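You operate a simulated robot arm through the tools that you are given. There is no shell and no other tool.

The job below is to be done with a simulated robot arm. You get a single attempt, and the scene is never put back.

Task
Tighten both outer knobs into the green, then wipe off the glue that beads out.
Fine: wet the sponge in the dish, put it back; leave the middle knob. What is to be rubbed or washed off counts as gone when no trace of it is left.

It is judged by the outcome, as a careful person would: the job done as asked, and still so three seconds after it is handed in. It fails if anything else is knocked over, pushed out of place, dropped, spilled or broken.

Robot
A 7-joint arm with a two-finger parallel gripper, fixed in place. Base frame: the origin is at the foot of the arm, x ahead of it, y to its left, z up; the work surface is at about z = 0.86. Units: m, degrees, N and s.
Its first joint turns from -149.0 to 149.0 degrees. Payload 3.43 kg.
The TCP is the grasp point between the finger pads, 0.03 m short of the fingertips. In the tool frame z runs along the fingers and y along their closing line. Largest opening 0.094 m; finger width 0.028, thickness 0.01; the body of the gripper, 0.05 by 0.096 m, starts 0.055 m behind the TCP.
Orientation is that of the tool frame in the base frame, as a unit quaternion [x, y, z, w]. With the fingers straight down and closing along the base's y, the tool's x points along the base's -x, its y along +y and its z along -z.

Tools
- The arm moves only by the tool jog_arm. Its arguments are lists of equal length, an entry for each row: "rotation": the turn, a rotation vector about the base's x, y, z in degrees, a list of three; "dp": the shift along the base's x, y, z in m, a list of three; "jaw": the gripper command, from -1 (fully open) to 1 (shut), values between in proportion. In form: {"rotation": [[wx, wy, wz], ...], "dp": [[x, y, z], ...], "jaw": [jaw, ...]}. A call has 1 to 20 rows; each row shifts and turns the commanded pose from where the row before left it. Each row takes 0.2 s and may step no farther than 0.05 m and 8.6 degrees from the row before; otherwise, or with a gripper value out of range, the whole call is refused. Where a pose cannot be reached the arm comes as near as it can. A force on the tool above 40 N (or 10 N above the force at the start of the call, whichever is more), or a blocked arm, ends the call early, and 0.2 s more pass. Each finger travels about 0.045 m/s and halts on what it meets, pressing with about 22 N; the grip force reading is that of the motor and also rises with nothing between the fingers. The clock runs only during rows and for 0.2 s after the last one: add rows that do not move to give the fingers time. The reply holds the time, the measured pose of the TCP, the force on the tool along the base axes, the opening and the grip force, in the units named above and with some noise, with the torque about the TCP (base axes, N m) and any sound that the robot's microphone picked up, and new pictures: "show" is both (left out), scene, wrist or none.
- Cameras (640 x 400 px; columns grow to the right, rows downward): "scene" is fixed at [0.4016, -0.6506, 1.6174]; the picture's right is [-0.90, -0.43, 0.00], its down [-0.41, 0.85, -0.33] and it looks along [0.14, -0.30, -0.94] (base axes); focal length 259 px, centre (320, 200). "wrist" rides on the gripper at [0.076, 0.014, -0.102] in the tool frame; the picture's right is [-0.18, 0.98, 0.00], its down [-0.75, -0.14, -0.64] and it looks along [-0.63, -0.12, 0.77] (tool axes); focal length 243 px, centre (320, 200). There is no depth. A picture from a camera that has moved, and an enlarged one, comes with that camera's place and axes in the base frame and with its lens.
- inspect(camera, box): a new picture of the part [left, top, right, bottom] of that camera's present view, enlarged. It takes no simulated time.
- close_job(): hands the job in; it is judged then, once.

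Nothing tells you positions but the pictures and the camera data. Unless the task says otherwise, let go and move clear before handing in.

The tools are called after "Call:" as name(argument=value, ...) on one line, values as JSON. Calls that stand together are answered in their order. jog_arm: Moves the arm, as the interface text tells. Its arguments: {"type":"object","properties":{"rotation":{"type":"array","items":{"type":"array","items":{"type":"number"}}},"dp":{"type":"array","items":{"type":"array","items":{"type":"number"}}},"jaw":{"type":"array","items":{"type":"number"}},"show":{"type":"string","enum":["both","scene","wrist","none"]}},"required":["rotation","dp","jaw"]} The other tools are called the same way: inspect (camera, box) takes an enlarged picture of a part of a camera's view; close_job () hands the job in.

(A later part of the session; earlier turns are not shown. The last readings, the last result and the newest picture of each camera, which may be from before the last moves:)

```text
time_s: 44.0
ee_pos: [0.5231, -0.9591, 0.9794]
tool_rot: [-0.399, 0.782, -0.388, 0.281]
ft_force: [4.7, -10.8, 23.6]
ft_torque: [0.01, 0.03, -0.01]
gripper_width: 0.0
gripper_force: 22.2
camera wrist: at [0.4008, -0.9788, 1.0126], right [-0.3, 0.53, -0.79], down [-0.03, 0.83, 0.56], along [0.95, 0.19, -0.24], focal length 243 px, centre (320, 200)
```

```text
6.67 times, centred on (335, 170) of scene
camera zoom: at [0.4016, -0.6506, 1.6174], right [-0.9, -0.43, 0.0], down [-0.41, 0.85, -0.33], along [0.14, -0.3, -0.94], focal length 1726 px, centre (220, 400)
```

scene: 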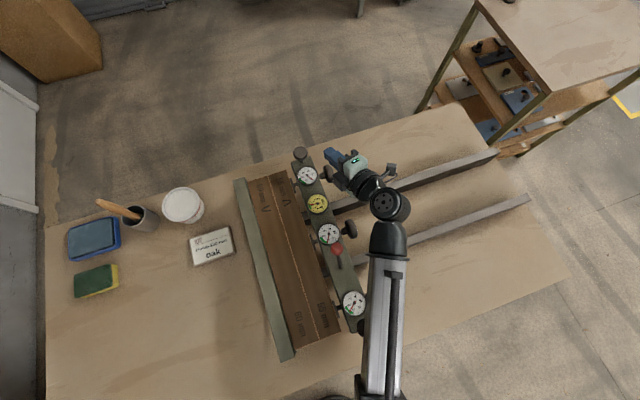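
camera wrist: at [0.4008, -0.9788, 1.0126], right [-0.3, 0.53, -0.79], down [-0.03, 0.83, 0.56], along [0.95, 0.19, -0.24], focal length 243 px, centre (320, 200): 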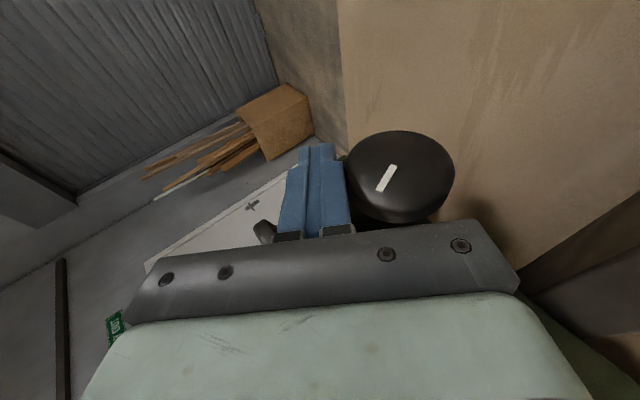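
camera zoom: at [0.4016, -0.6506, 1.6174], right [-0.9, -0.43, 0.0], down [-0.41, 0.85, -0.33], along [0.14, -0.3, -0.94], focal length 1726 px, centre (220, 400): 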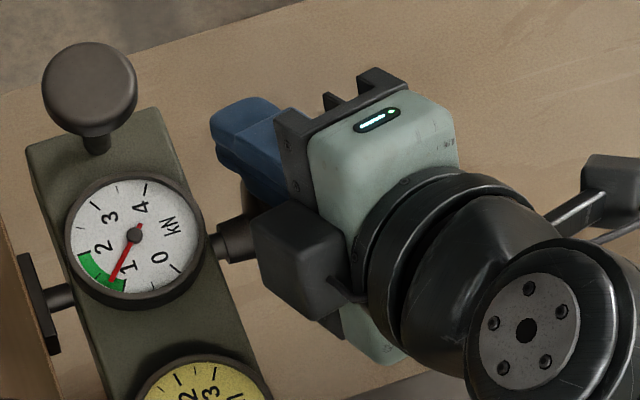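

The far needle is now in green at about 1.3 kN. I'll add a small 4 mm slide for margin, then lift off and check all dials.

Call:
jog_arm(rotation=[[0, 0, 0], [0, 0, 0], [0, 0, 0], [0, 0, 0], [0, 0, 0]], dp=[[0.0026, -0.0026, -0.0021], [0, 0, 0], [0.006, -0.006, 0.0123], [0.004, -0.004, 0.022], [0, 0, 0]], jaw=[1, 1, 1, 1, 1])

Call:
inspect(camera="scene", box=[285, 140, 375, 250])

Call:
inspect(camera="scene", box=[325, 265, 405, 335])

Call:
inspect(camera="scene", box=[240, 160, 345, 260])

Call:
inspect(camera="scene", box=[250, 250, 355, 360])

```text
time_s: 45.2
ee_pos: [0.5361, -0.9711, 1.0077]
tool_rot: [-0.4, 0.782, -0.386, 0.28]
ft_force: [-0.4, 0.7, -0.5]
ft_torque: [0.02, 0.0, -0.02]
gripper_width: 0.0002
gripper_force: 22.1
camera wrist: at [0.4137, -0.9901, 1.0429], right [-0.31, 0.53, -0.79], down [-0.03, 0.83, 0.56], along [0.95, 0.19, -0.24], focal length 243 px, centre (320, 200)
```

scene: 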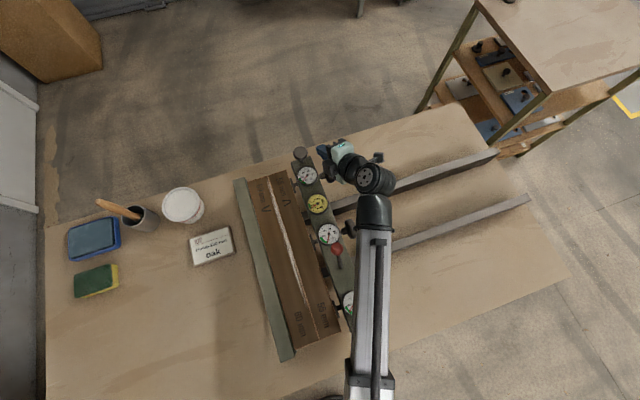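
wrist: 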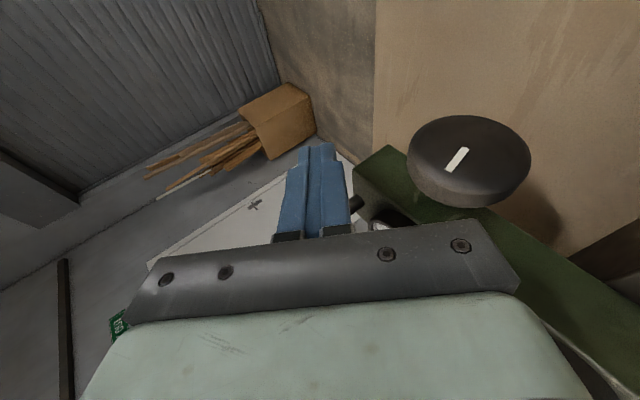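

```text
3.64 times, centred on (330, 195) of scene
camera zoom: at [0.4016, -0.6506, 1.6174], right [-0.9, -0.43, 0.0], down [-0.41, 0.85, -0.33], along [0.14, -0.3, -0.94], focal length 942 px, centre (284, 218)
```

zoom: 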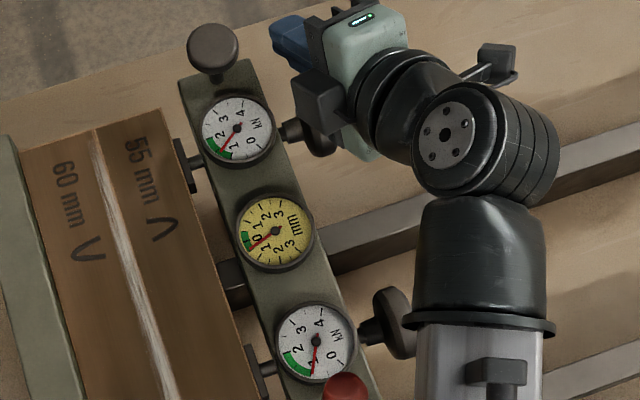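

```text
5.71 times, centred on (365, 300) of scene
camera zoom: at [0.4016, -0.6506, 1.6174], right [-0.9, -0.43, 0.0], down [-0.41, 0.85, -0.33], along [0.14, -0.3, -0.94], focal length 1480 px, centre (63, -371)
```

zoom: 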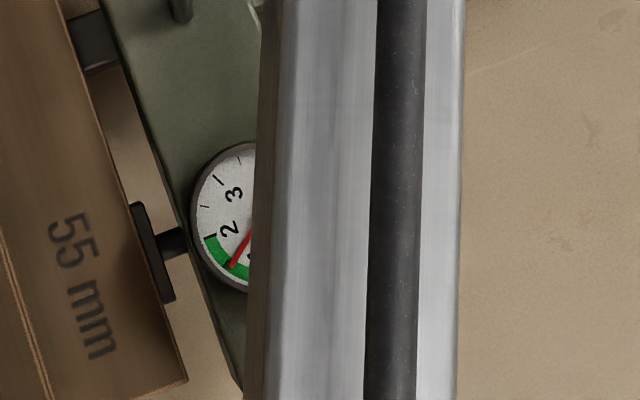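

```text
4.00 times, centred on (292, 210) of scene
camera zoom: at [0.4016, -0.6506, 1.6174], right [-0.9, -0.43, 0.0], down [-0.41, 0.85, -0.33], along [0.14, -0.3, -0.94], focal length 1036 px, centre (430, 160)
```

zoom: 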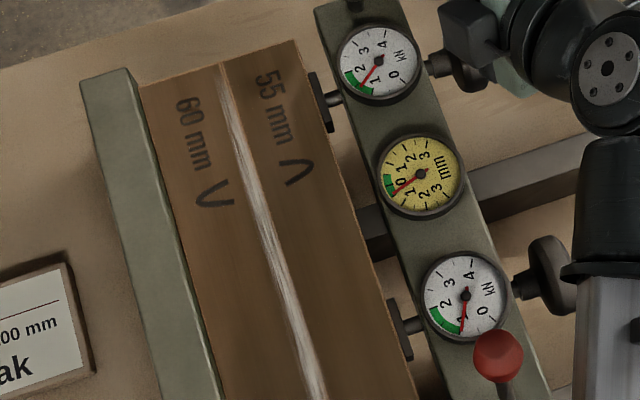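

```text
3.64 times, centred on (302, 305) of scene
camera zoom: at [0.4016, -0.6506, 1.6174], right [-0.9, -0.43, 0.0], down [-0.41, 0.85, -0.33], along [0.14, -0.3, -0.94], focal length 942 px, centre (384, -182)
```

zoom: 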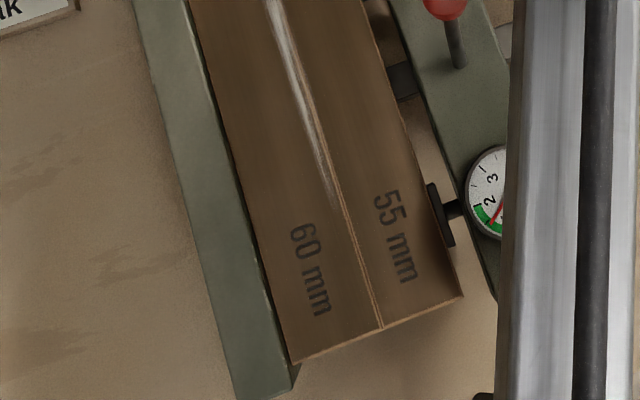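

Both outer dials are in green and white glue has beaded along the seam. I'll read the yellow and far dials more closely.

Call:
inspect(camera="scene", box=[290, 160, 340, 225])

Call:
inspect(camera="scene", box=[310, 220, 350, 250])

```text
6.15 times, centred on (315, 192) of scene
camera zoom: at [0.4016, -0.6506, 1.6174], right [-0.9, -0.43, 0.0], down [-0.41, 0.85, -0.33], along [0.14, -0.3, -0.94], focal length 1594 px, centre (351, 246)
```

zoom: 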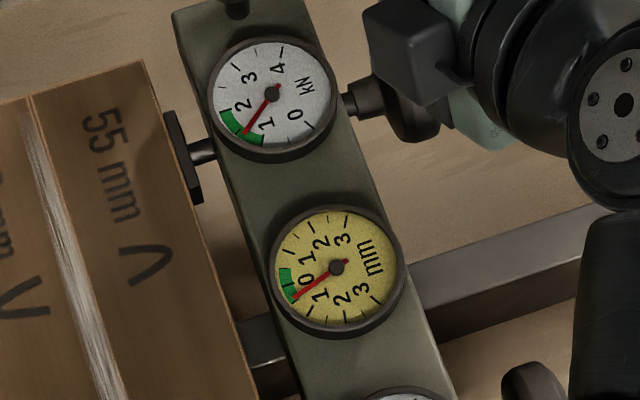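

```text
13.33 times, centred on (330, 235) of scene
camera zoom: at [0.4016, -0.6506, 1.6174], right [-0.9, -0.43, 0.0], down [-0.41, 0.85, -0.33], along [0.14, -0.3, -0.94], focal length 3453 px, centre (187, -267)
```

zoom: 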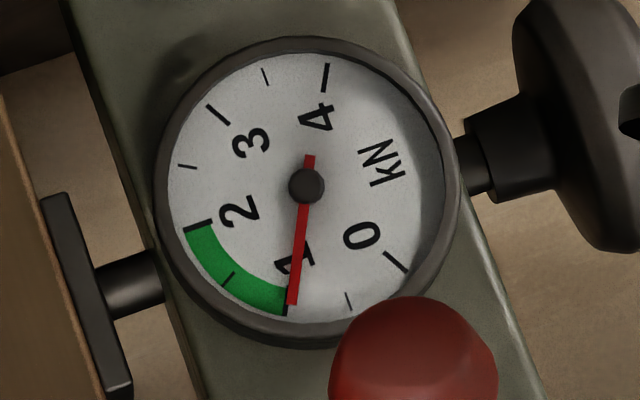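

I'll look more closely at the yellow gauge, since it sits near the edge of its own green.

Call:
inspect(camera="scene", box=[300, 190, 335, 218])

Call:
inspect(camera="scene", box=[290, 162, 325, 190])

```text
14.29 times, centred on (318, 204) of scene
camera zoom: at [0.4016, -0.6506, 1.6174], right [-0.9, -0.43, 0.0], down [-0.41, 0.85, -0.33], along [0.14, -0.3, -0.94], focal length 3699 px, centre (356, 143)
```

zoom: 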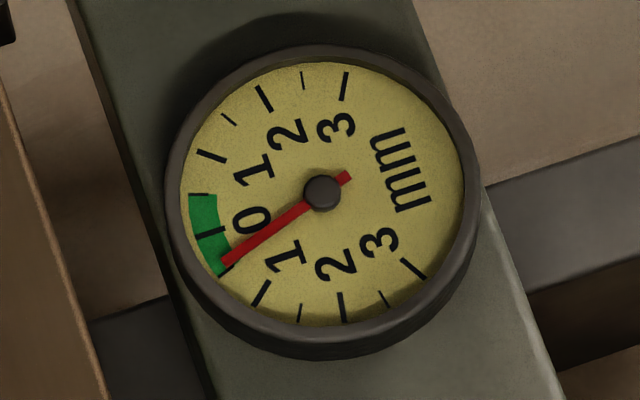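

```text
14.29 times, centred on (308, 176) of scene
camera zoom: at [0.4016, -0.6506, 1.6174], right [-0.9, -0.43, 0.0], down [-0.41, 0.85, -0.33], along [0.14, -0.3, -0.94], focal length 3699 px, centre (499, 543)
```

zoom: 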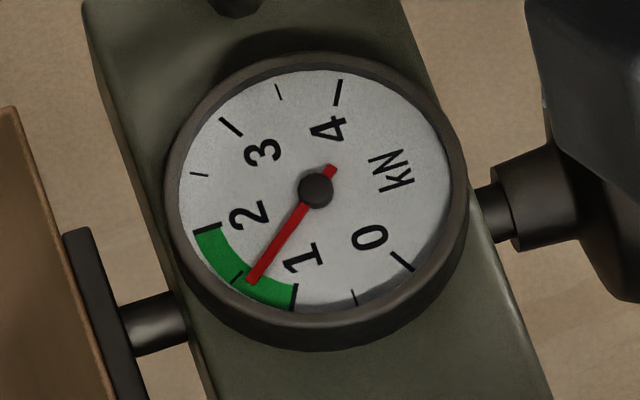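

Both outer dials sit mid-green at about 1.4 kN, and the yellow gauge is inside its green. Now for the wiping: I'll lift away from the clamp and bring the hand back to pointing straight down while moving in over the bench.

Call:
jog_arm(rotation=[[0, 0, 0], [-3.04, 3.04, -6.14], [-3.04, 3.04, -6.14], [5.556, 5.556, 0], [5.556, 5.556, 0], [5.556, 5.556, 0], [5.556, 5.556, 0], [5.556, 5.556, 0], [5.556, 5.556, 0], [5.556, 5.556, 0], [0, 0, 0]], dp=[[-0.01, 0.01, 0.035], [-0.015, 0.025, 0.035], [-0.015, 0.03, 0.03], [-0.015, 0.03, 0.025], [-0.015, 0.03, 0.025], [-0.016, 0.046, 0], [0, 0, 0], [0, 0, 0], [0, 0, 0], [0, 0, 0], [0, 0, 0]], jaw=[1, 1, 0.5, 0, -0.5, -0.8, -0.8, -0.8, -0.8, -0.8, -0.8])

```text
time_s: 47.6
ee_pos: [0.4519, -0.8002, 1.1591]
tool_rot: [-0.394, 0.919, -0.004, 0.003]
ft_force: [-0.3, 0.2, 0.0]
ft_torque: [0.0, 0.02, 0.01]
gripper_width: 0.0849
gripper_force: 0.0
camera wrist: at [0.3861, -0.8451, 1.262], right [-0.58, 0.81, -0.01], down [0.62, 0.45, 0.64], along [0.53, 0.37, -0.77], focal length 243 px, centre (320, 200)
```

scene: 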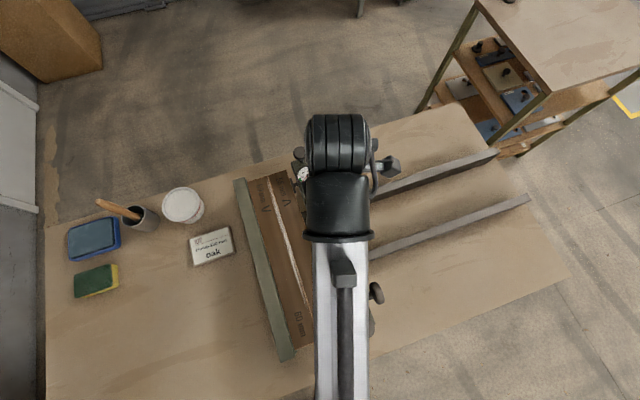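
wrist: 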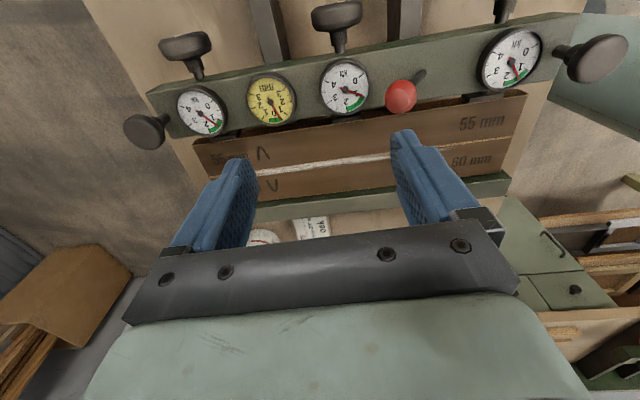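

The hand points down again with a good view of all dials and the glue line. Zooming in for readings and to map the glue.

Call:
inspect(camera="wrist", box=[150, 40, 400, 160])

Call:
inspect(camera="wrist", box=[190, 90, 540, 220])

Call:
inspect(camera="wrist", box=[460, 10, 640, 110])

```text
2.56 times, centred on (275, 100) of wrist
camera zoom: at [0.3861, -0.8451, 1.262], right [-0.58, 0.81, -0.01], down [0.62, 0.45, 0.64], along [0.53, 0.37, -0.77], focal length 621 px, centre (435, 456)
```

zoom: 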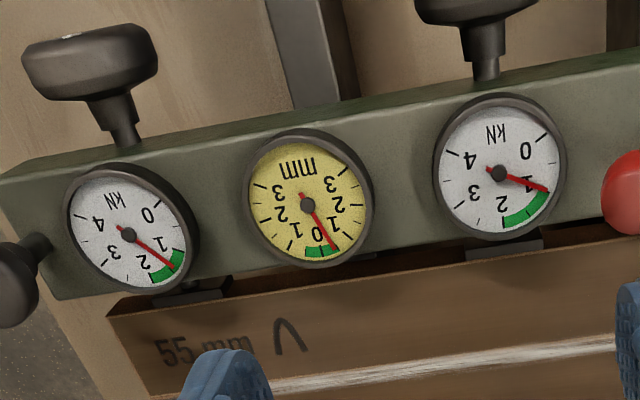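

```text
1.83 times, centred on (365, 155) of wrist
camera zoom: at [0.3861, -0.8451, 1.262], right [-0.58, 0.81, -0.01], down [0.62, 0.45, 0.64], along [0.53, 0.37, -0.77], focal length 444 px, centre (238, 282)
```

zoom: 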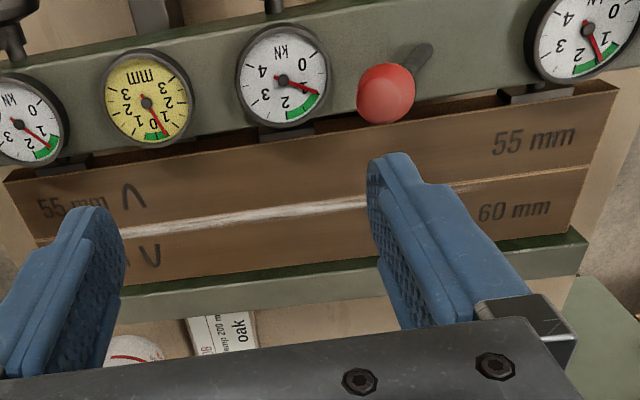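

```text
3.56 times, centred on (550, 60) of wrist
camera zoom: at [0.3861, -0.8451, 1.262], right [-0.58, 0.81, -0.01], down [0.62, 0.45, 0.64], along [0.53, 0.37, -0.77], focal length 863 px, centre (-498, 698)
```

zoom: 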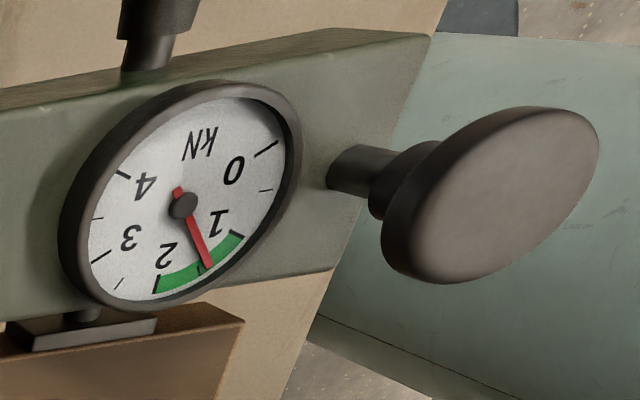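

All readings hold. Now I'll travel high over the bench toward the sponge.

Call:
jog_arm(rotation=[[0, 0, 0], [0, 0, 0], [0, 0, 0], [0, 0, 0], [0, 0, 0], [0, 0, 0], [0, 0, 0], [0, 0, 0], [0, 0, 0], [0, 0, 0], [0, 0, 0], [0, 0, 0], [0, 0, 0]], dp=[[0.033, 0.036, 0], [0.033, 0.036, 0], [0.033, 0.036, 0], [0.033, 0.036, 0], [0.033, 0.036, 0], [0.033, 0.036, 0], [0.033, 0.036, 0], [0.033, 0.036, 0], [0.033, 0.036, 0], [0.033, 0.036, 0], [0.033, 0.036, 0], [0.033, 0.034, 0], [0, 0, 0]], jaw=[-0.8, -0.8, -0.8, -0.8, -0.8, -0.8, -0.8, -0.8, -0.8, -0.8, -0.8, -0.8, -0.8])

```text
time_s: 50.4
ee_pos: [0.8498, -0.3706, 1.1598]
tool_rot: [-0.394, 0.919, -0.005, 0.003]
ft_force: [0.3, 0.5, -0.8]
ft_torque: [-0.01, -0.02, -0.03]
gripper_width: 0.085
gripper_force: 0.1
camera wrist: at [0.7845, -0.4159, 1.2627], right [-0.58, 0.81, -0.01], down [0.62, 0.45, 0.64], along [0.53, 0.37, -0.77], focal length 243 px, centre (320, 200)
```

scene: 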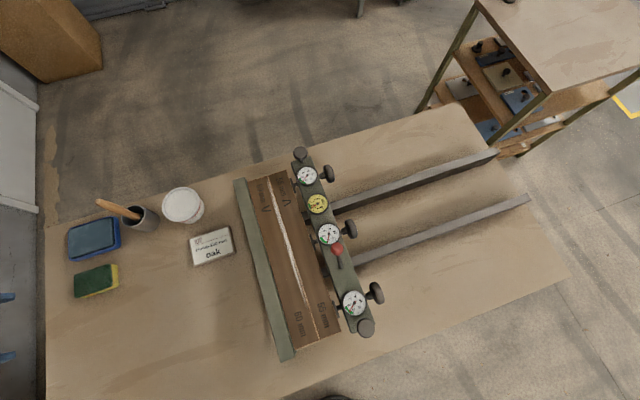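
wrist: 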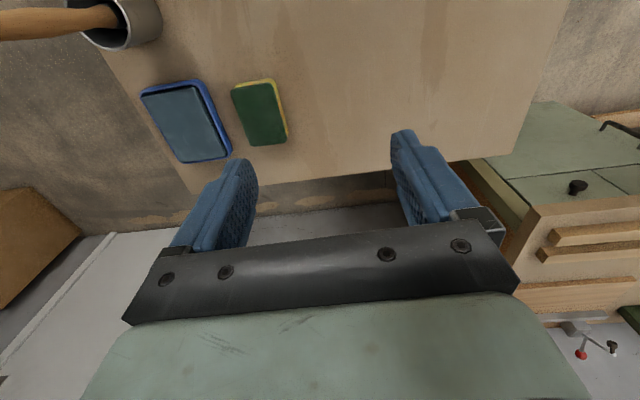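

The sponge and dish are in view, at about (0.955,-0.413) and (1.04,-0.50). I'll inspect them in detail.

Call:
inspect(camera="wrist", box=[120, 60, 320, 190])

Call:
inspect(camera="scene", box=[55, 205, 145, 310])

```text
3.08 times, centred on (220, 125) of wrist
camera zoom: at [0.7845, -0.4159, 1.2627], right [-0.58, 0.81, -0.01], down [0.62, 0.45, 0.64], along [0.53, 0.37, -0.77], focal length 746 px, centre (628, 431)
```

zoom: 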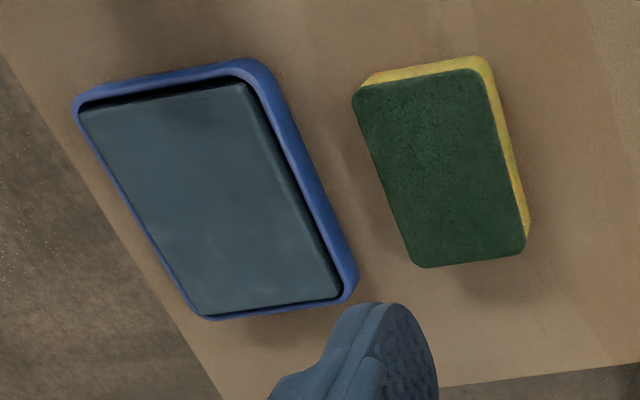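

```text
3.81 times, centred on (100, 258) of scene
camera zoom: at [0.4016, -0.6506, 1.6174], right [-0.9, -0.43, 0.0], down [-0.41, 0.85, -0.33], along [0.14, -0.3, -0.94], focal length 986 px, centre (1158, -19)
```

zoom: 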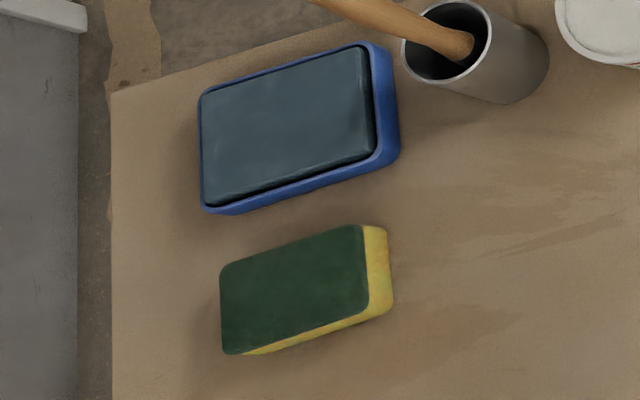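

The sponge top is about 6 × 8.5 cm, centred at (0.951,-0.409) with its top at z≈0.90, and its short side lines up with the finger closing direction. I'll move above it and see whether tool-down can reach there.

Call:
jog_arm(rotation=[[0, 0, -1.4], [0, 0, 0], [0, 0, 0], [0, 0, 0], [0, 0, 0]], dp=[[0.033, -0.013, -0.02], [0.034, -0.013, -0.03], [0.034, -0.0124, -0.03], [0, 0, -0.03], [0, 0, 0]], jaw=[-0.8, -0.8, -0.8, -0.8, -0.8])

```text
time_s: 51.6
ee_pos: [0.9498, -0.4096, 1.0475]
tool_rot: [-0.383, 0.924, -0.006, 0.002]
ft_force: [0.2, -0.1, -0.3]
ft_torque: [-0.01, 0.0, -0.02]
gripper_width: 0.0847
gripper_force: 0.1
camera wrist: at [0.882, -0.452, 1.1509], right [-0.56, 0.83, -0.01], down [0.63, 0.44, 0.64], along [0.54, 0.36, -0.77], focal length 243 px, centre (320, 200)
```

scene: 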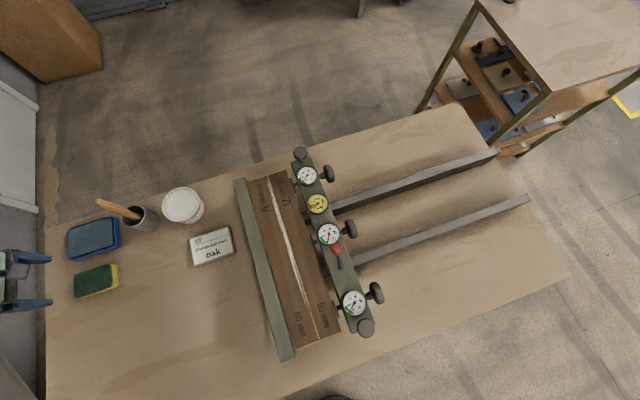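
wrist: 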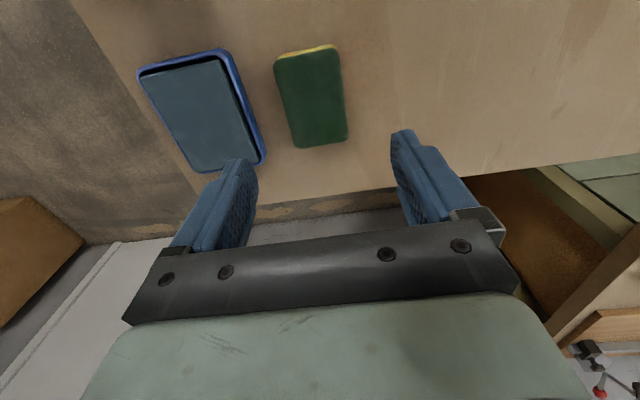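

Tool-down reaches here fine. I'll refine the sponge position from this closer view.

Call:
inspect(camera="wrist", box=[250, 30, 410, 160])

Call:
inspect(camera="wrist", box=[110, 30, 290, 190])

```text
3.08 times, centred on (330, 95) of wrist
camera zoom: at [0.882, -0.452, 1.1509], right [-0.56, 0.83, -0.01], down [0.63, 0.44, 0.64], along [0.54, 0.36, -0.77], focal length 746 px, centre (289, 523)
```

zoom: 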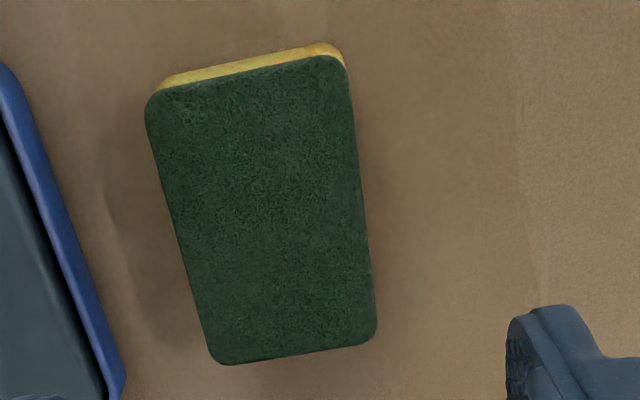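

```text
2.50 times, centred on (200, 110) of wrist
camera zoom: at [0.882, -0.452, 1.1509], right [-0.56, 0.83, -0.01], down [0.63, 0.44, 0.64], along [0.54, 0.36, -0.77], focal length 606 px, centre (620, 425)
```

zoom: 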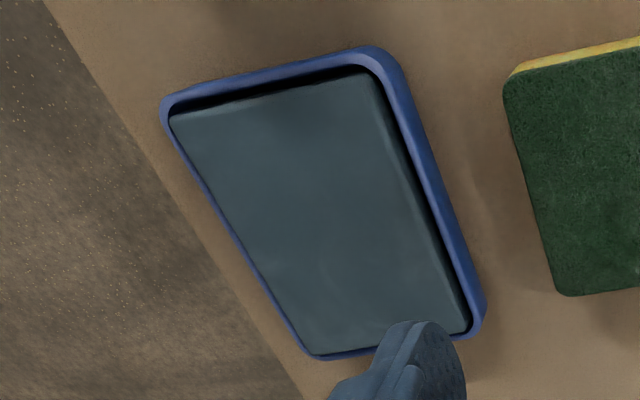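

The sponge centre is at about (0.956,-0.411), top z≈0.894. Before grasping, I'll test how far out the tool-down pose can reach toward the dish, staying high with empty fingers.

Call:
jog_arm(rotation=[[0, 0, 0], [0, 0, 0], [0, 0, 0]], dp=[[0.025, -0.023, -0.02], [0.025, -0.023, -0.02], [0, 0, 0]], jaw=[-0.8, -0.8, -0.8], show="none")

```text
time_s: 52.4
ee_pos: [0.9993, -0.4561, 1.0082]
tool_rot: [-0.383, 0.924, -0.006, 0.002]
ft_force: [-0.6, -0.2, 0.3]
ft_torque: [-0.01, 0.01, 0.0]
gripper_width: 0.0846
gripper_force: 0.0
```

That reached 1.10 m out. Testing directly above the dish.

Call:
jog_arm(rotation=[[0, 0, 0], [0, 0, 0], [0, 0, 0]], dp=[[0.022, -0.021, 0], [0.022, -0.0205, 0], [0, 0, 0]], jaw=[-0.8, -0.8, -0.8])

```text
time_s: 53.2
ee_pos: [1.0434, -0.4978, 1.0091]
tool_rot: [-0.383, 0.924, -0.005, 0.002]
ft_force: [0.3, 0.2, -0.9]
ft_torque: [0.01, -0.01, -0.01]
gripper_width: 0.0847
gripper_force: 0.0
camera wrist: at [0.9768, -0.5401, 1.1112], right [-0.56, 0.83, -0.01], down [0.63, 0.44, 0.64], along [0.54, 0.36, -0.77], focal length 243 px, centre (320, 200)
```

scene: 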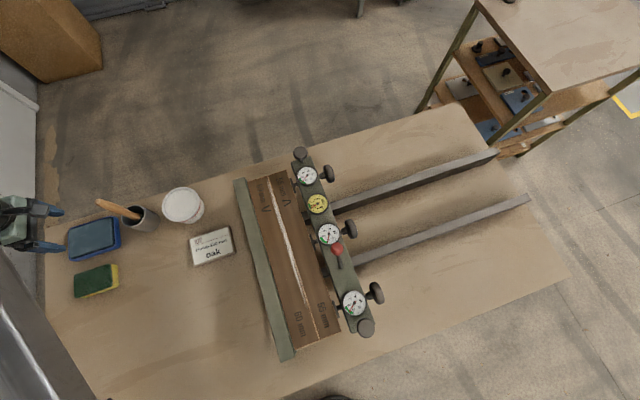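
wrist: 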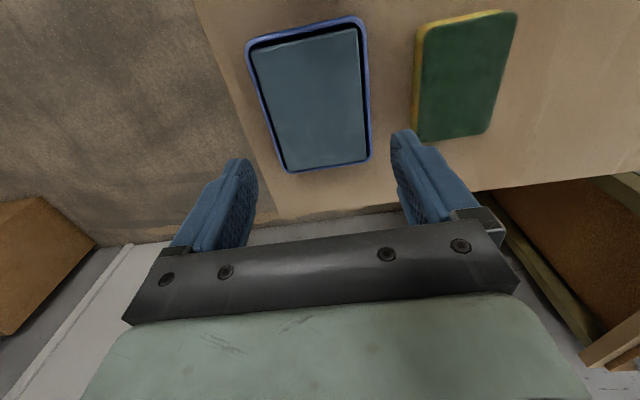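

The dish centre is reachable. I'll test how low the hand can go here, staying above the rim.

Call:
jog_arm(rotation=[[0, 0, 0], [0, 0, 0], [0, 0, 0], [0, 0, 0]], dp=[[0, 0, -0.025], [0, 0, -0.025], [0, 0, -0.02], [0, 0, 0]], jaw=[-0.8, -0.8, -0.8, -0.8], show="wrist")

Call:
inspect(camera="wrist", box=[220, 0, 540, 190])

```text
time_s: 54.2
ee_pos: [1.0429, -0.498, 0.9378]
tool_rot: [-0.383, 0.924, -0.007, 0.002]
ft_force: [0.2, -0.1, -0.3]
ft_torque: [-0.01, 0.02, -0.01]
gripper_width: 0.0847
gripper_force: 0.0
camera wrist: at [0.9768, -0.5403, 1.0416], right [-0.56, 0.83, -0.01], down [0.63, 0.44, 0.64], along [0.54, 0.36, -0.77], focal length 243 px, centre (320, 200)
```

wrist: 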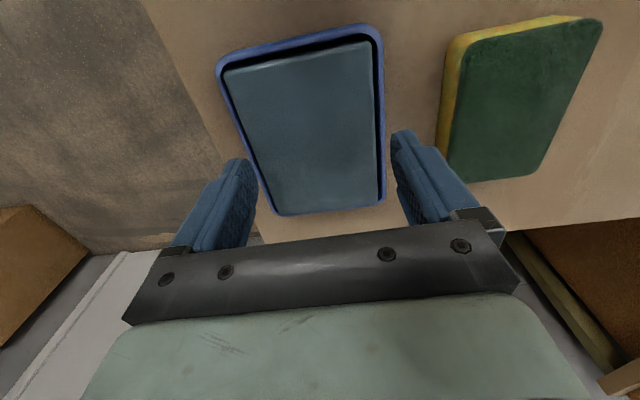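

```text
2.00 times, centred on (380, 95) of wrist
camera zoom: at [0.9768, -0.5403, 1.0416], right [-0.56, 0.83, -0.01], down [0.63, 0.44, 0.64], along [0.54, 0.36, -0.77], focal length 485 px, centre (200, 410)
```

zoom: 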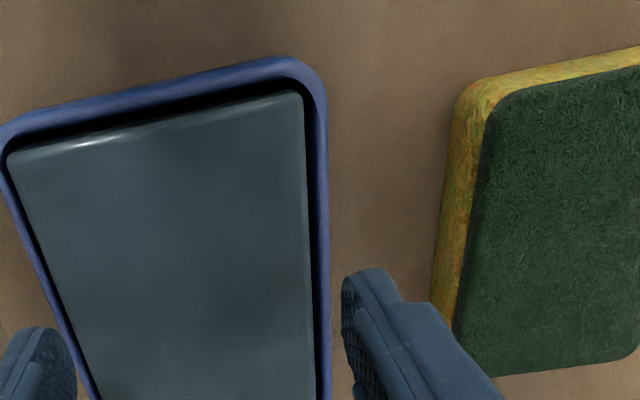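

The whole dish is within reach tool-down. I'll go back over the sponge and descend to grasp it across its short side.

Call:
jog_arm(rotation=[[0, 0, 0], [0, 0, 0], [0, 0, 0], [0, 0, 0], [0, 0, 0], [0, 0, 0], [0, 0, 0]], dp=[[0, 0, 0.03], [0, 0, 0.03], [-0.029, 0.029, 0], [-0.029, 0.029, 0], [-0.029, 0.029, 0], [0, 0, -0.04], [0, 0, 0]], jaw=[-0.8, -0.8, -0.8, -0.8, -0.8, -0.8, -0.8])

Call:
inspect(camera="scene", box=[20, 220, 160, 330])

```text
time_s: 55.8
ee_pos: [0.9549, -0.4086, 0.9587]
tool_rot: [-0.382, 0.924, -0.005, 0.002]
ft_force: [0.2, 0.4, 0.4]
ft_torque: [0.0, -0.02, -0.03]
gripper_width: 0.0844
gripper_force: 0.1
camera wrist: at [0.8891, -0.4513, 1.0615], right [-0.56, 0.83, -0.01], down [0.63, 0.44, 0.64], along [0.54, 0.36, -0.77], focal length 243 px, centre (320, 200)
```

scene: 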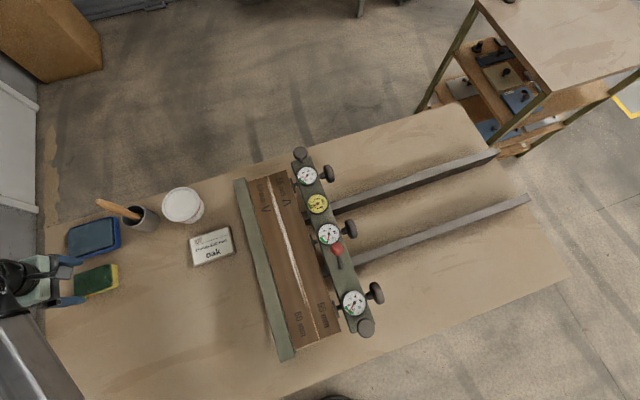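
wrist: 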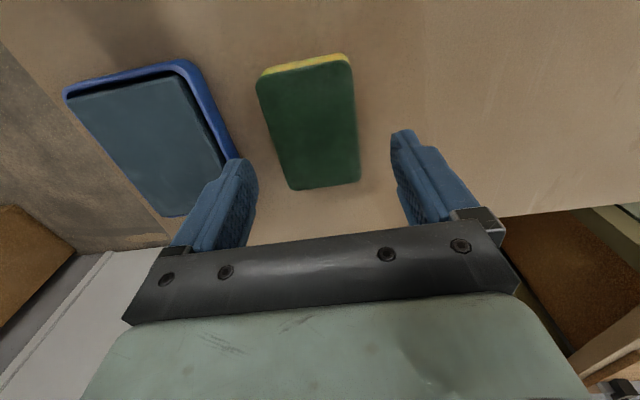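

```text
3.64 times, centred on (90, 275) of scene
camera zoom: at [0.4016, -0.6506, 1.6174], right [-0.9, -0.43, 0.0], down [-0.41, 0.85, -0.33], along [0.14, -0.3, -0.94], focal length 942 px, centre (1156, -73)
```

zoom: 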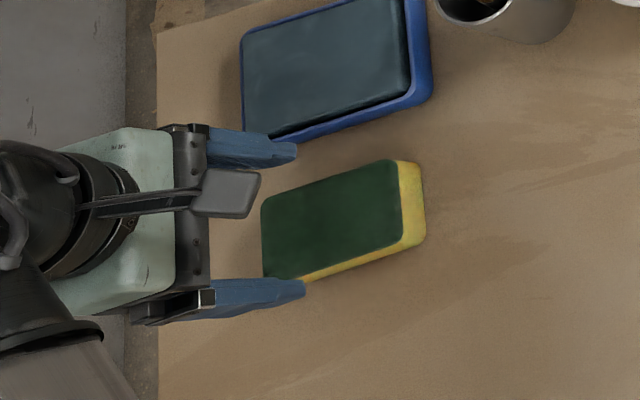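

The sponge is centred between the fingers to within 3 mm. Descending to grasp depth.

Call:
jog_arm(rotation=[[0, 0, 0], [0, 0, 0], [0, 0, 0], [0, 0, 0]], dp=[[0.002, -0.002, -0.02], [0, 0, -0.02], [0, 0, -0.0165], [0, 0, 0]], jaw=[-0.8, -0.8, -0.8, -0.8])

Call:
inspect(camera="wrist", box=[180, 60, 480, 260])

```text
time_s: 56.8
ee_pos: [0.9578, -0.4108, 0.9023]
tool_rot: [-0.383, 0.924, -0.006, 0.001]
ft_force: [-0.5, -0.4, -0.8]
ft_torque: [-0.01, -0.01, 0.01]
gripper_width: 0.0847
gripper_force: 0.0
camera wrist: at [0.8912, -0.4541, 1.0054], right [-0.56, 0.83, -0.01], down [0.63, 0.44, 0.64], along [0.54, 0.36, -0.77], focal length 243 px, centre (320, 200)
```

scene: 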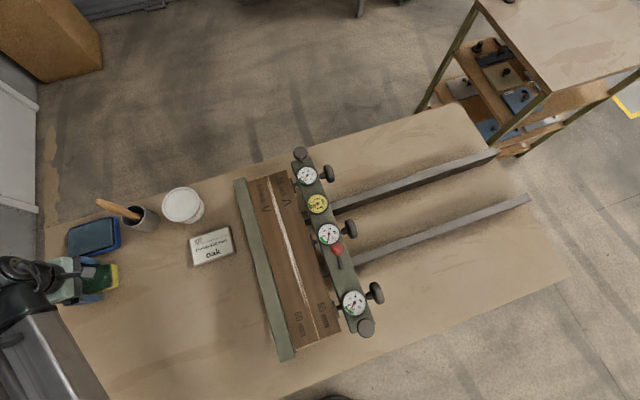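
wrist: 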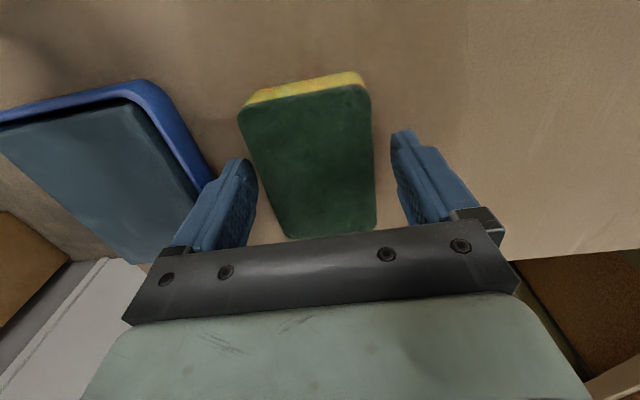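

```text
2.00 times, centred on (330, 160) of wrist
camera zoom: at [0.8912, -0.4541, 1.0054], right [-0.56, 0.83, -0.01], down [0.63, 0.44, 0.64], along [0.54, 0.36, -0.77], focal length 485 px, centre (300, 280)
```

zoom: 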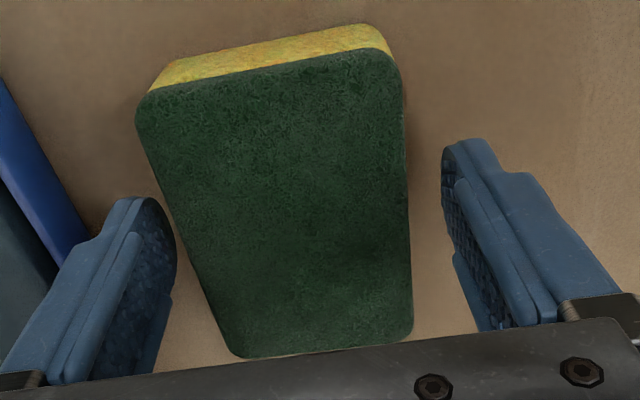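

The sponge is well straddled. Closing the fingers on it.

Call:
jog_arm(rotation=[[0, 0, 0], [0, 0, 0], [0, 0, 0], [0, 0, 0], [0, 0, 0]], dp=[[0, 0, 0], [0, 0, 0], [0, 0, 0], [0, 0, 0], [0, 0, 0]], jaw=[-0.2, 0.3, 0.6, 1, 1], show="wrist")

```text
time_s: 58.0
ee_pos: [0.9571, -0.4119, 0.9018]
tool_rot: [-0.383, 0.924, -0.006, 0.002]
ft_force: [-0.5, -0.8, 1.7]
ft_torque: [0.05, 0.01, 0.03]
gripper_width: 0.0631
gripper_force: 21.5
camera wrist: at [0.8911, -0.4541, 1.0056], right [-0.56, 0.83, -0.01], down [0.63, 0.44, 0.64], along [0.54, 0.36, -0.77], focal length 243 px, centre (320, 200)
```

wrist: 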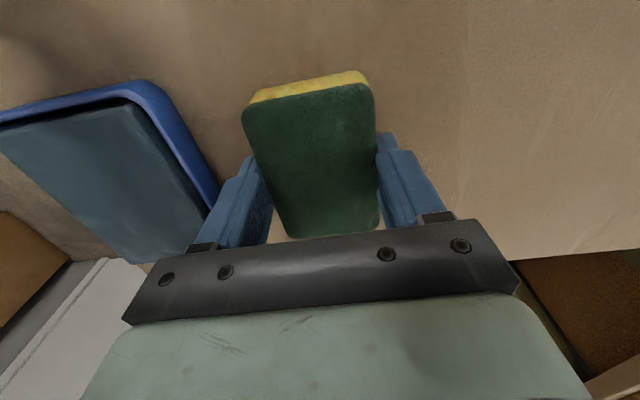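

Gripped at 6.3 cm. Lifting it to check the hold.

Call:
jog_arm(rotation=[[0, 0, 0], [0, 0, 0], [0, 0, 0], [0, 0, 0]], dp=[[0, 0, 0.02], [0, 0, 0.025], [0, 0, 0.025], [0, 0, 0]], jaw=[1, 1, 1, 1])

```text
time_s: 59.0
ee_pos: [0.9586, -0.4125, 0.9727]
tool_rot: [-0.383, 0.924, -0.005, 0.001]
ft_force: [-0.2, -0.4, -0.2]
ft_torque: [0.0, 0.01, 0.01]
gripper_width: 0.0634
gripper_force: 22.2
camera wrist: at [0.8913, -0.4548, 1.0757], right [-0.56, 0.83, -0.01], down [0.63, 0.44, 0.64], along [0.54, 0.36, -0.77], focal length 243 px, centre (320, 200)
```

scene: 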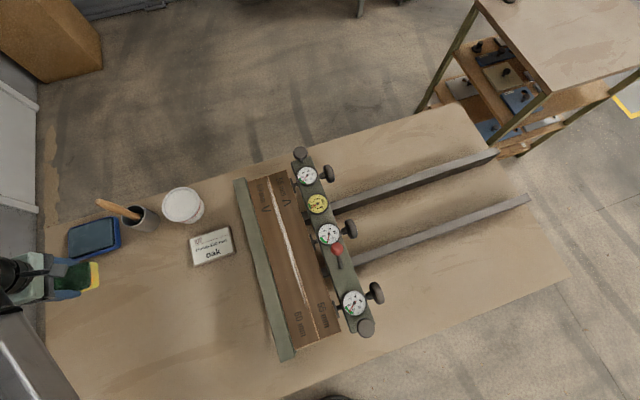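
wrist: 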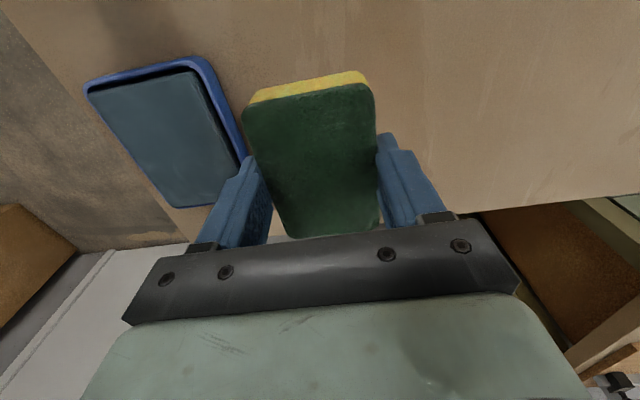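

The sponge is held firmly. Moving it over the dish, then lowering it gently to wet it.

Call:
jog_arm(rotation=[[0, 0, 0], [0, 0, 0], [0, 0, 0], [0, 0, 0], [0, 0, 0], [0, 0, 0]], dp=[[0.022, -0.0215, 0], [0.022, -0.0215, 0], [0.022, -0.0215, 0], [0.0205, -0.0205, 0], [0, 0, -0.025], [0, 0, 0]], jaw=[1, 1, 1, 1, 1, 1])

Call:
inspect(camera="scene", box=[30, 200, 150, 290])

```text
time_s: 60.4
ee_pos: [1.0442, -0.4964, 0.9479]
tool_rot: [-0.383, 0.924, -0.006, 0.003]
ft_force: [0.2, 0.1, 0.0]
ft_torque: [0.02, -0.01, -0.03]
gripper_width: 0.0633
gripper_force: 22.2
camera wrist: at [0.978, -0.5391, 1.0499], right [-0.56, 0.83, -0.01], down [0.63, 0.44, 0.64], along [0.54, 0.36, -0.77], focal length 243 px, centre (320, 200)
```

scene: 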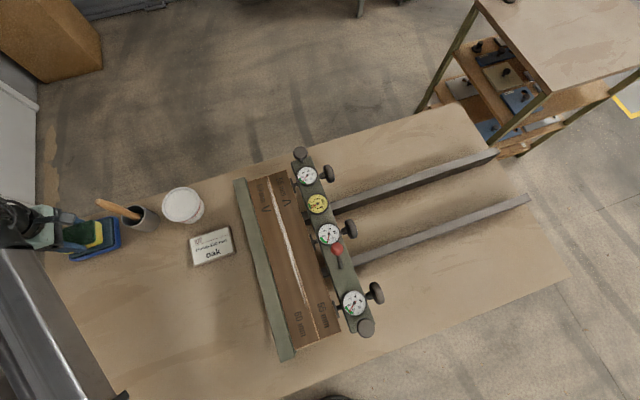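
wrist: 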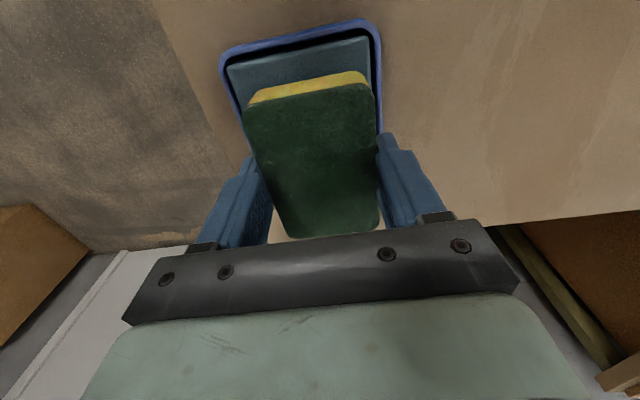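

```text
4.44 times, centred on (90, 245) of scene
camera zoom: at [0.4016, -0.6506, 1.6174], right [-0.9, -0.43, 0.0], down [-0.41, 0.85, -0.33], along [0.14, -0.3, -0.94], focal length 1151 px, centre (1342, 0)
```

zoom: 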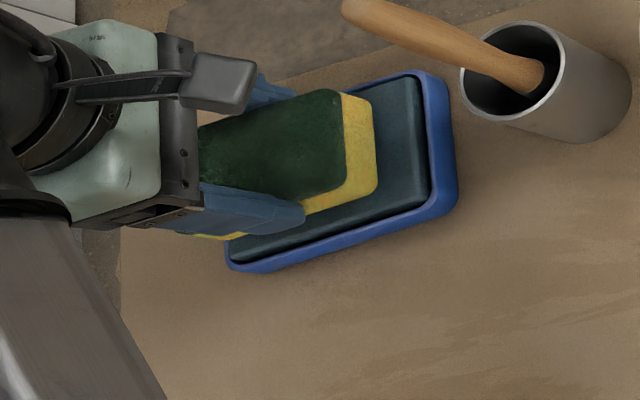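

Hovering over the dish. Lowering in small steps, watching the force.

Call:
jog_arm(rotation=[[0, 0, 0], [0, 0, 0], [0, 0, 0]], dp=[[0, 0, -0.01], [0, 0, -0.01], [0, 0, 0]], jaw=[1, 1, 1], show="none")

Call:
jog_arm(rotation=[[0, 0, 0], [0, 0, 0], [0, 0, 0]], dp=[[0, 0, -0.003], [0, 0, -0.003], [0, 0, 0]], jaw=[1, 1, 1], show="both")

```text
time_s: 61.2
ee_pos: [1.0451, -0.4968, 0.9297]
tool_rot: [-0.382, 0.924, -0.005, 0.004]
ft_force: [2.9, -1.7, 27.9]
ft_torque: [0.06, 0.04, 0.01]
gripper_width: 0.0636
gripper_force: 21.7
```

```text
time_s: 61.8
ee_pos: [1.0444, -0.4974, 0.927]
tool_rot: [-0.383, 0.924, -0.007, 0.001]
ft_force: [-4.1, 0.6, 13.3]
ft_torque: [0.14, 0.18, 0.03]
gripper_width: 0.0635
gripper_force: 22.4
stopped in row 3: the force on the tool passed its limit at 42 N (the readings are from after the stop); the commanded pose is now the measured one
camera wrist: at [0.9772, -0.5392, 1.0287], right [-0.56, 0.83, -0.01], down [0.63, 0.44, 0.64], along [0.54, 0.36, -0.76], focal length 243 px, centre (320, 200)
```

scene: 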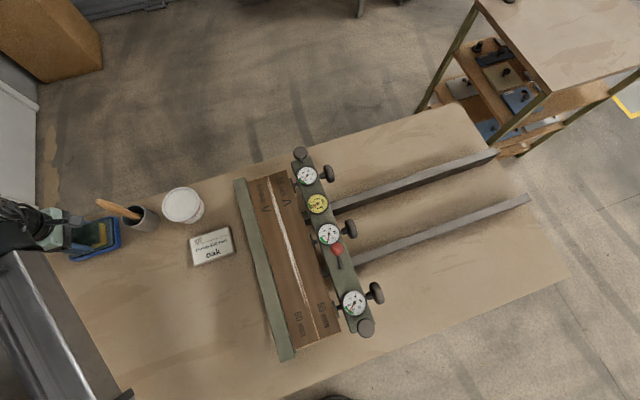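
wrist: 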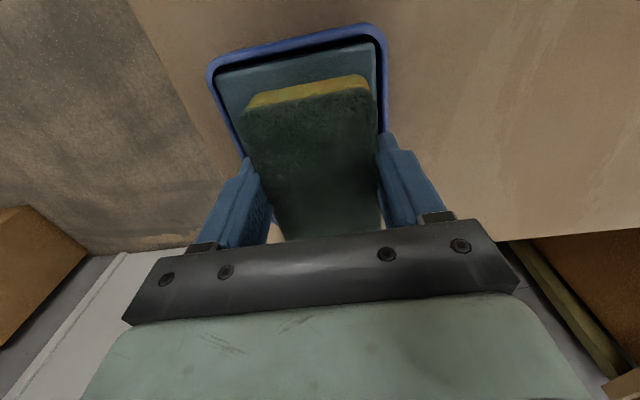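

Contact was made with the water pad and the sponge looks darker. Let me confirm it is wet.

Call:
inspect(camera="scene", box=[30, 200, 150, 290])

Call:
inspect(camera="wrist", box=[200, 10, 420, 240])

```text
4.44 times, centred on (90, 245) of scene
camera zoom: at [0.4016, -0.6506, 1.6174], right [-0.9, -0.43, 0.0], down [-0.41, 0.85, -0.33], along [0.14, -0.3, -0.94], focal length 1151 px, centre (1342, 0)
```

zoom: 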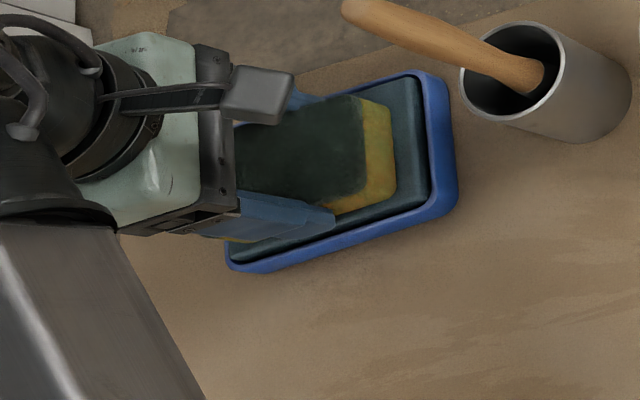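

```text
1.74 times, centred on (310, 125) of wrist
camera zoom: at [0.9772, -0.5392, 1.0287], right [-0.56, 0.83, -0.01], down [0.63, 0.44, 0.64], along [0.54, 0.36, -0.76], focal length 422 px, centre (337, 330)
```

zoom: 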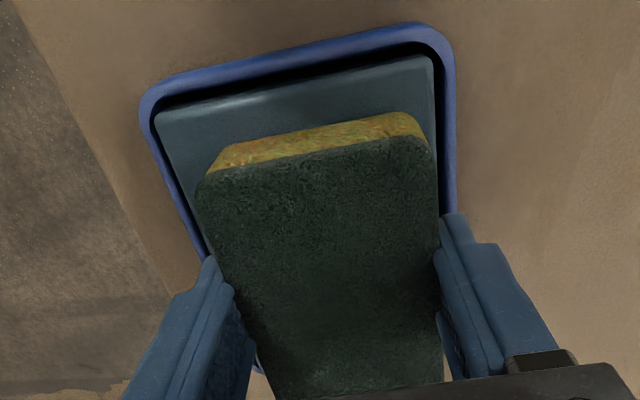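

The sponge is clearly wet now. Lifting out and travelling inward, clear of the tall brush, toward the seam. The board top is at about z = 0.95 and the seam runs along n≈-0.138.

Call:
jog_arm(rotation=[[0, 0, 0], [0, 0, 0], [0, 0, 0], [0, 0, 0], [0, 0, 0], [0, 0, 0], [0, 0, 0], [0, 0, 0], [0, 0, 0], [0, 0, 0], [0, 0, 0], [0, 0, 0], [0, 0, 0], [0, 0, 0]], dp=[[0, 0, 0.01], [0, 0, 0.03], [0, 0, 0.04], [-0.03, 0.03, 0.02], [-0.032, 0.031, 0.02], [-0.032, 0.031, 0.02], [-0.042, -0.019, 0.02], [-0.042, -0.019, 0.02], [-0.042, -0.019, 0.01], [-0.042, -0.019, 0], [-0.042, -0.019, 0], [-0.04, -0.02, 0], [0, 0, 0], [0, 0, 0]], jaw=[1, 1, 1, 1, 1, 1, 1, 1, 1, 1, 1, 1, 1, 1])

```text
refused: row 7 steps farther than a row can; nothing moved
```

One row was a hair too long; resending with shorter steps.

Call:
jog_arm(rotation=[[0, 0, 0], [0, 0, 0], [0, 0, 0], [0, 0, 0], [0, 0, 0], [0, 0, 0], [0, 0, 0], [0, 0, 0], [0, 0, 0], [0, 0, 0], [0, 0, 0], [0, 0, 0], [0, 0, 0], [0, 0, 0]], dp=[[0, 0, 0.01], [0, 0, 0.03], [0, 0, 0.04], [-0.03, 0.03, 0.02], [-0.032, 0.031, 0.02], [-0.032, 0.031, 0.02], [-0.04, -0.018, 0.02], [-0.04, -0.018, 0.02], [-0.042, -0.019, 0.01], [-0.042, -0.019, 0], [-0.042, -0.02, 0], [-0.044, -0.021, 0], [0, 0, 0], [0, 0, 0]], jaw=[1, 1, 1, 1, 1, 1, 1, 1, 1, 1, 1, 1, 1, 1])

```text
time_s: 64.8
ee_pos: [0.702, -0.5204, 1.1149]
tool_rot: [-0.382, 0.924, -0.006, 0.004]
ft_force: [0.0, -0.3, 0.7]
ft_torque: [0.01, -0.03, 0.01]
gripper_width: 0.0635
gripper_force: 22.1
camera wrist: at [0.6345, -0.5633, 1.2174], right [-0.56, 0.83, -0.01], down [0.63, 0.44, 0.64], along [0.54, 0.36, -0.76], focal length 243 px, centre (320, 200)
```

scene: 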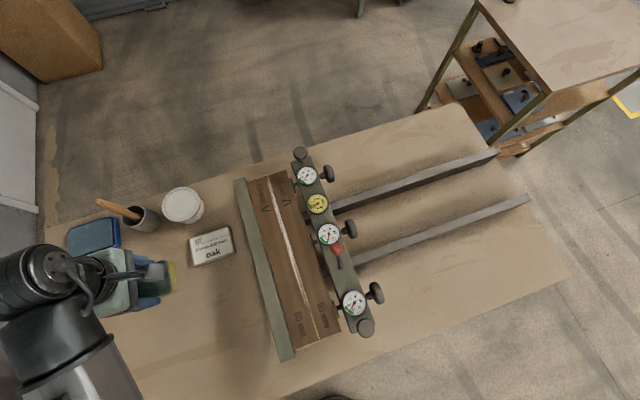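
wrist: 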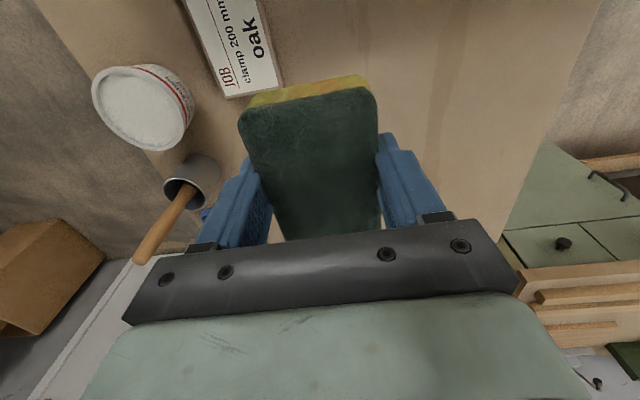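

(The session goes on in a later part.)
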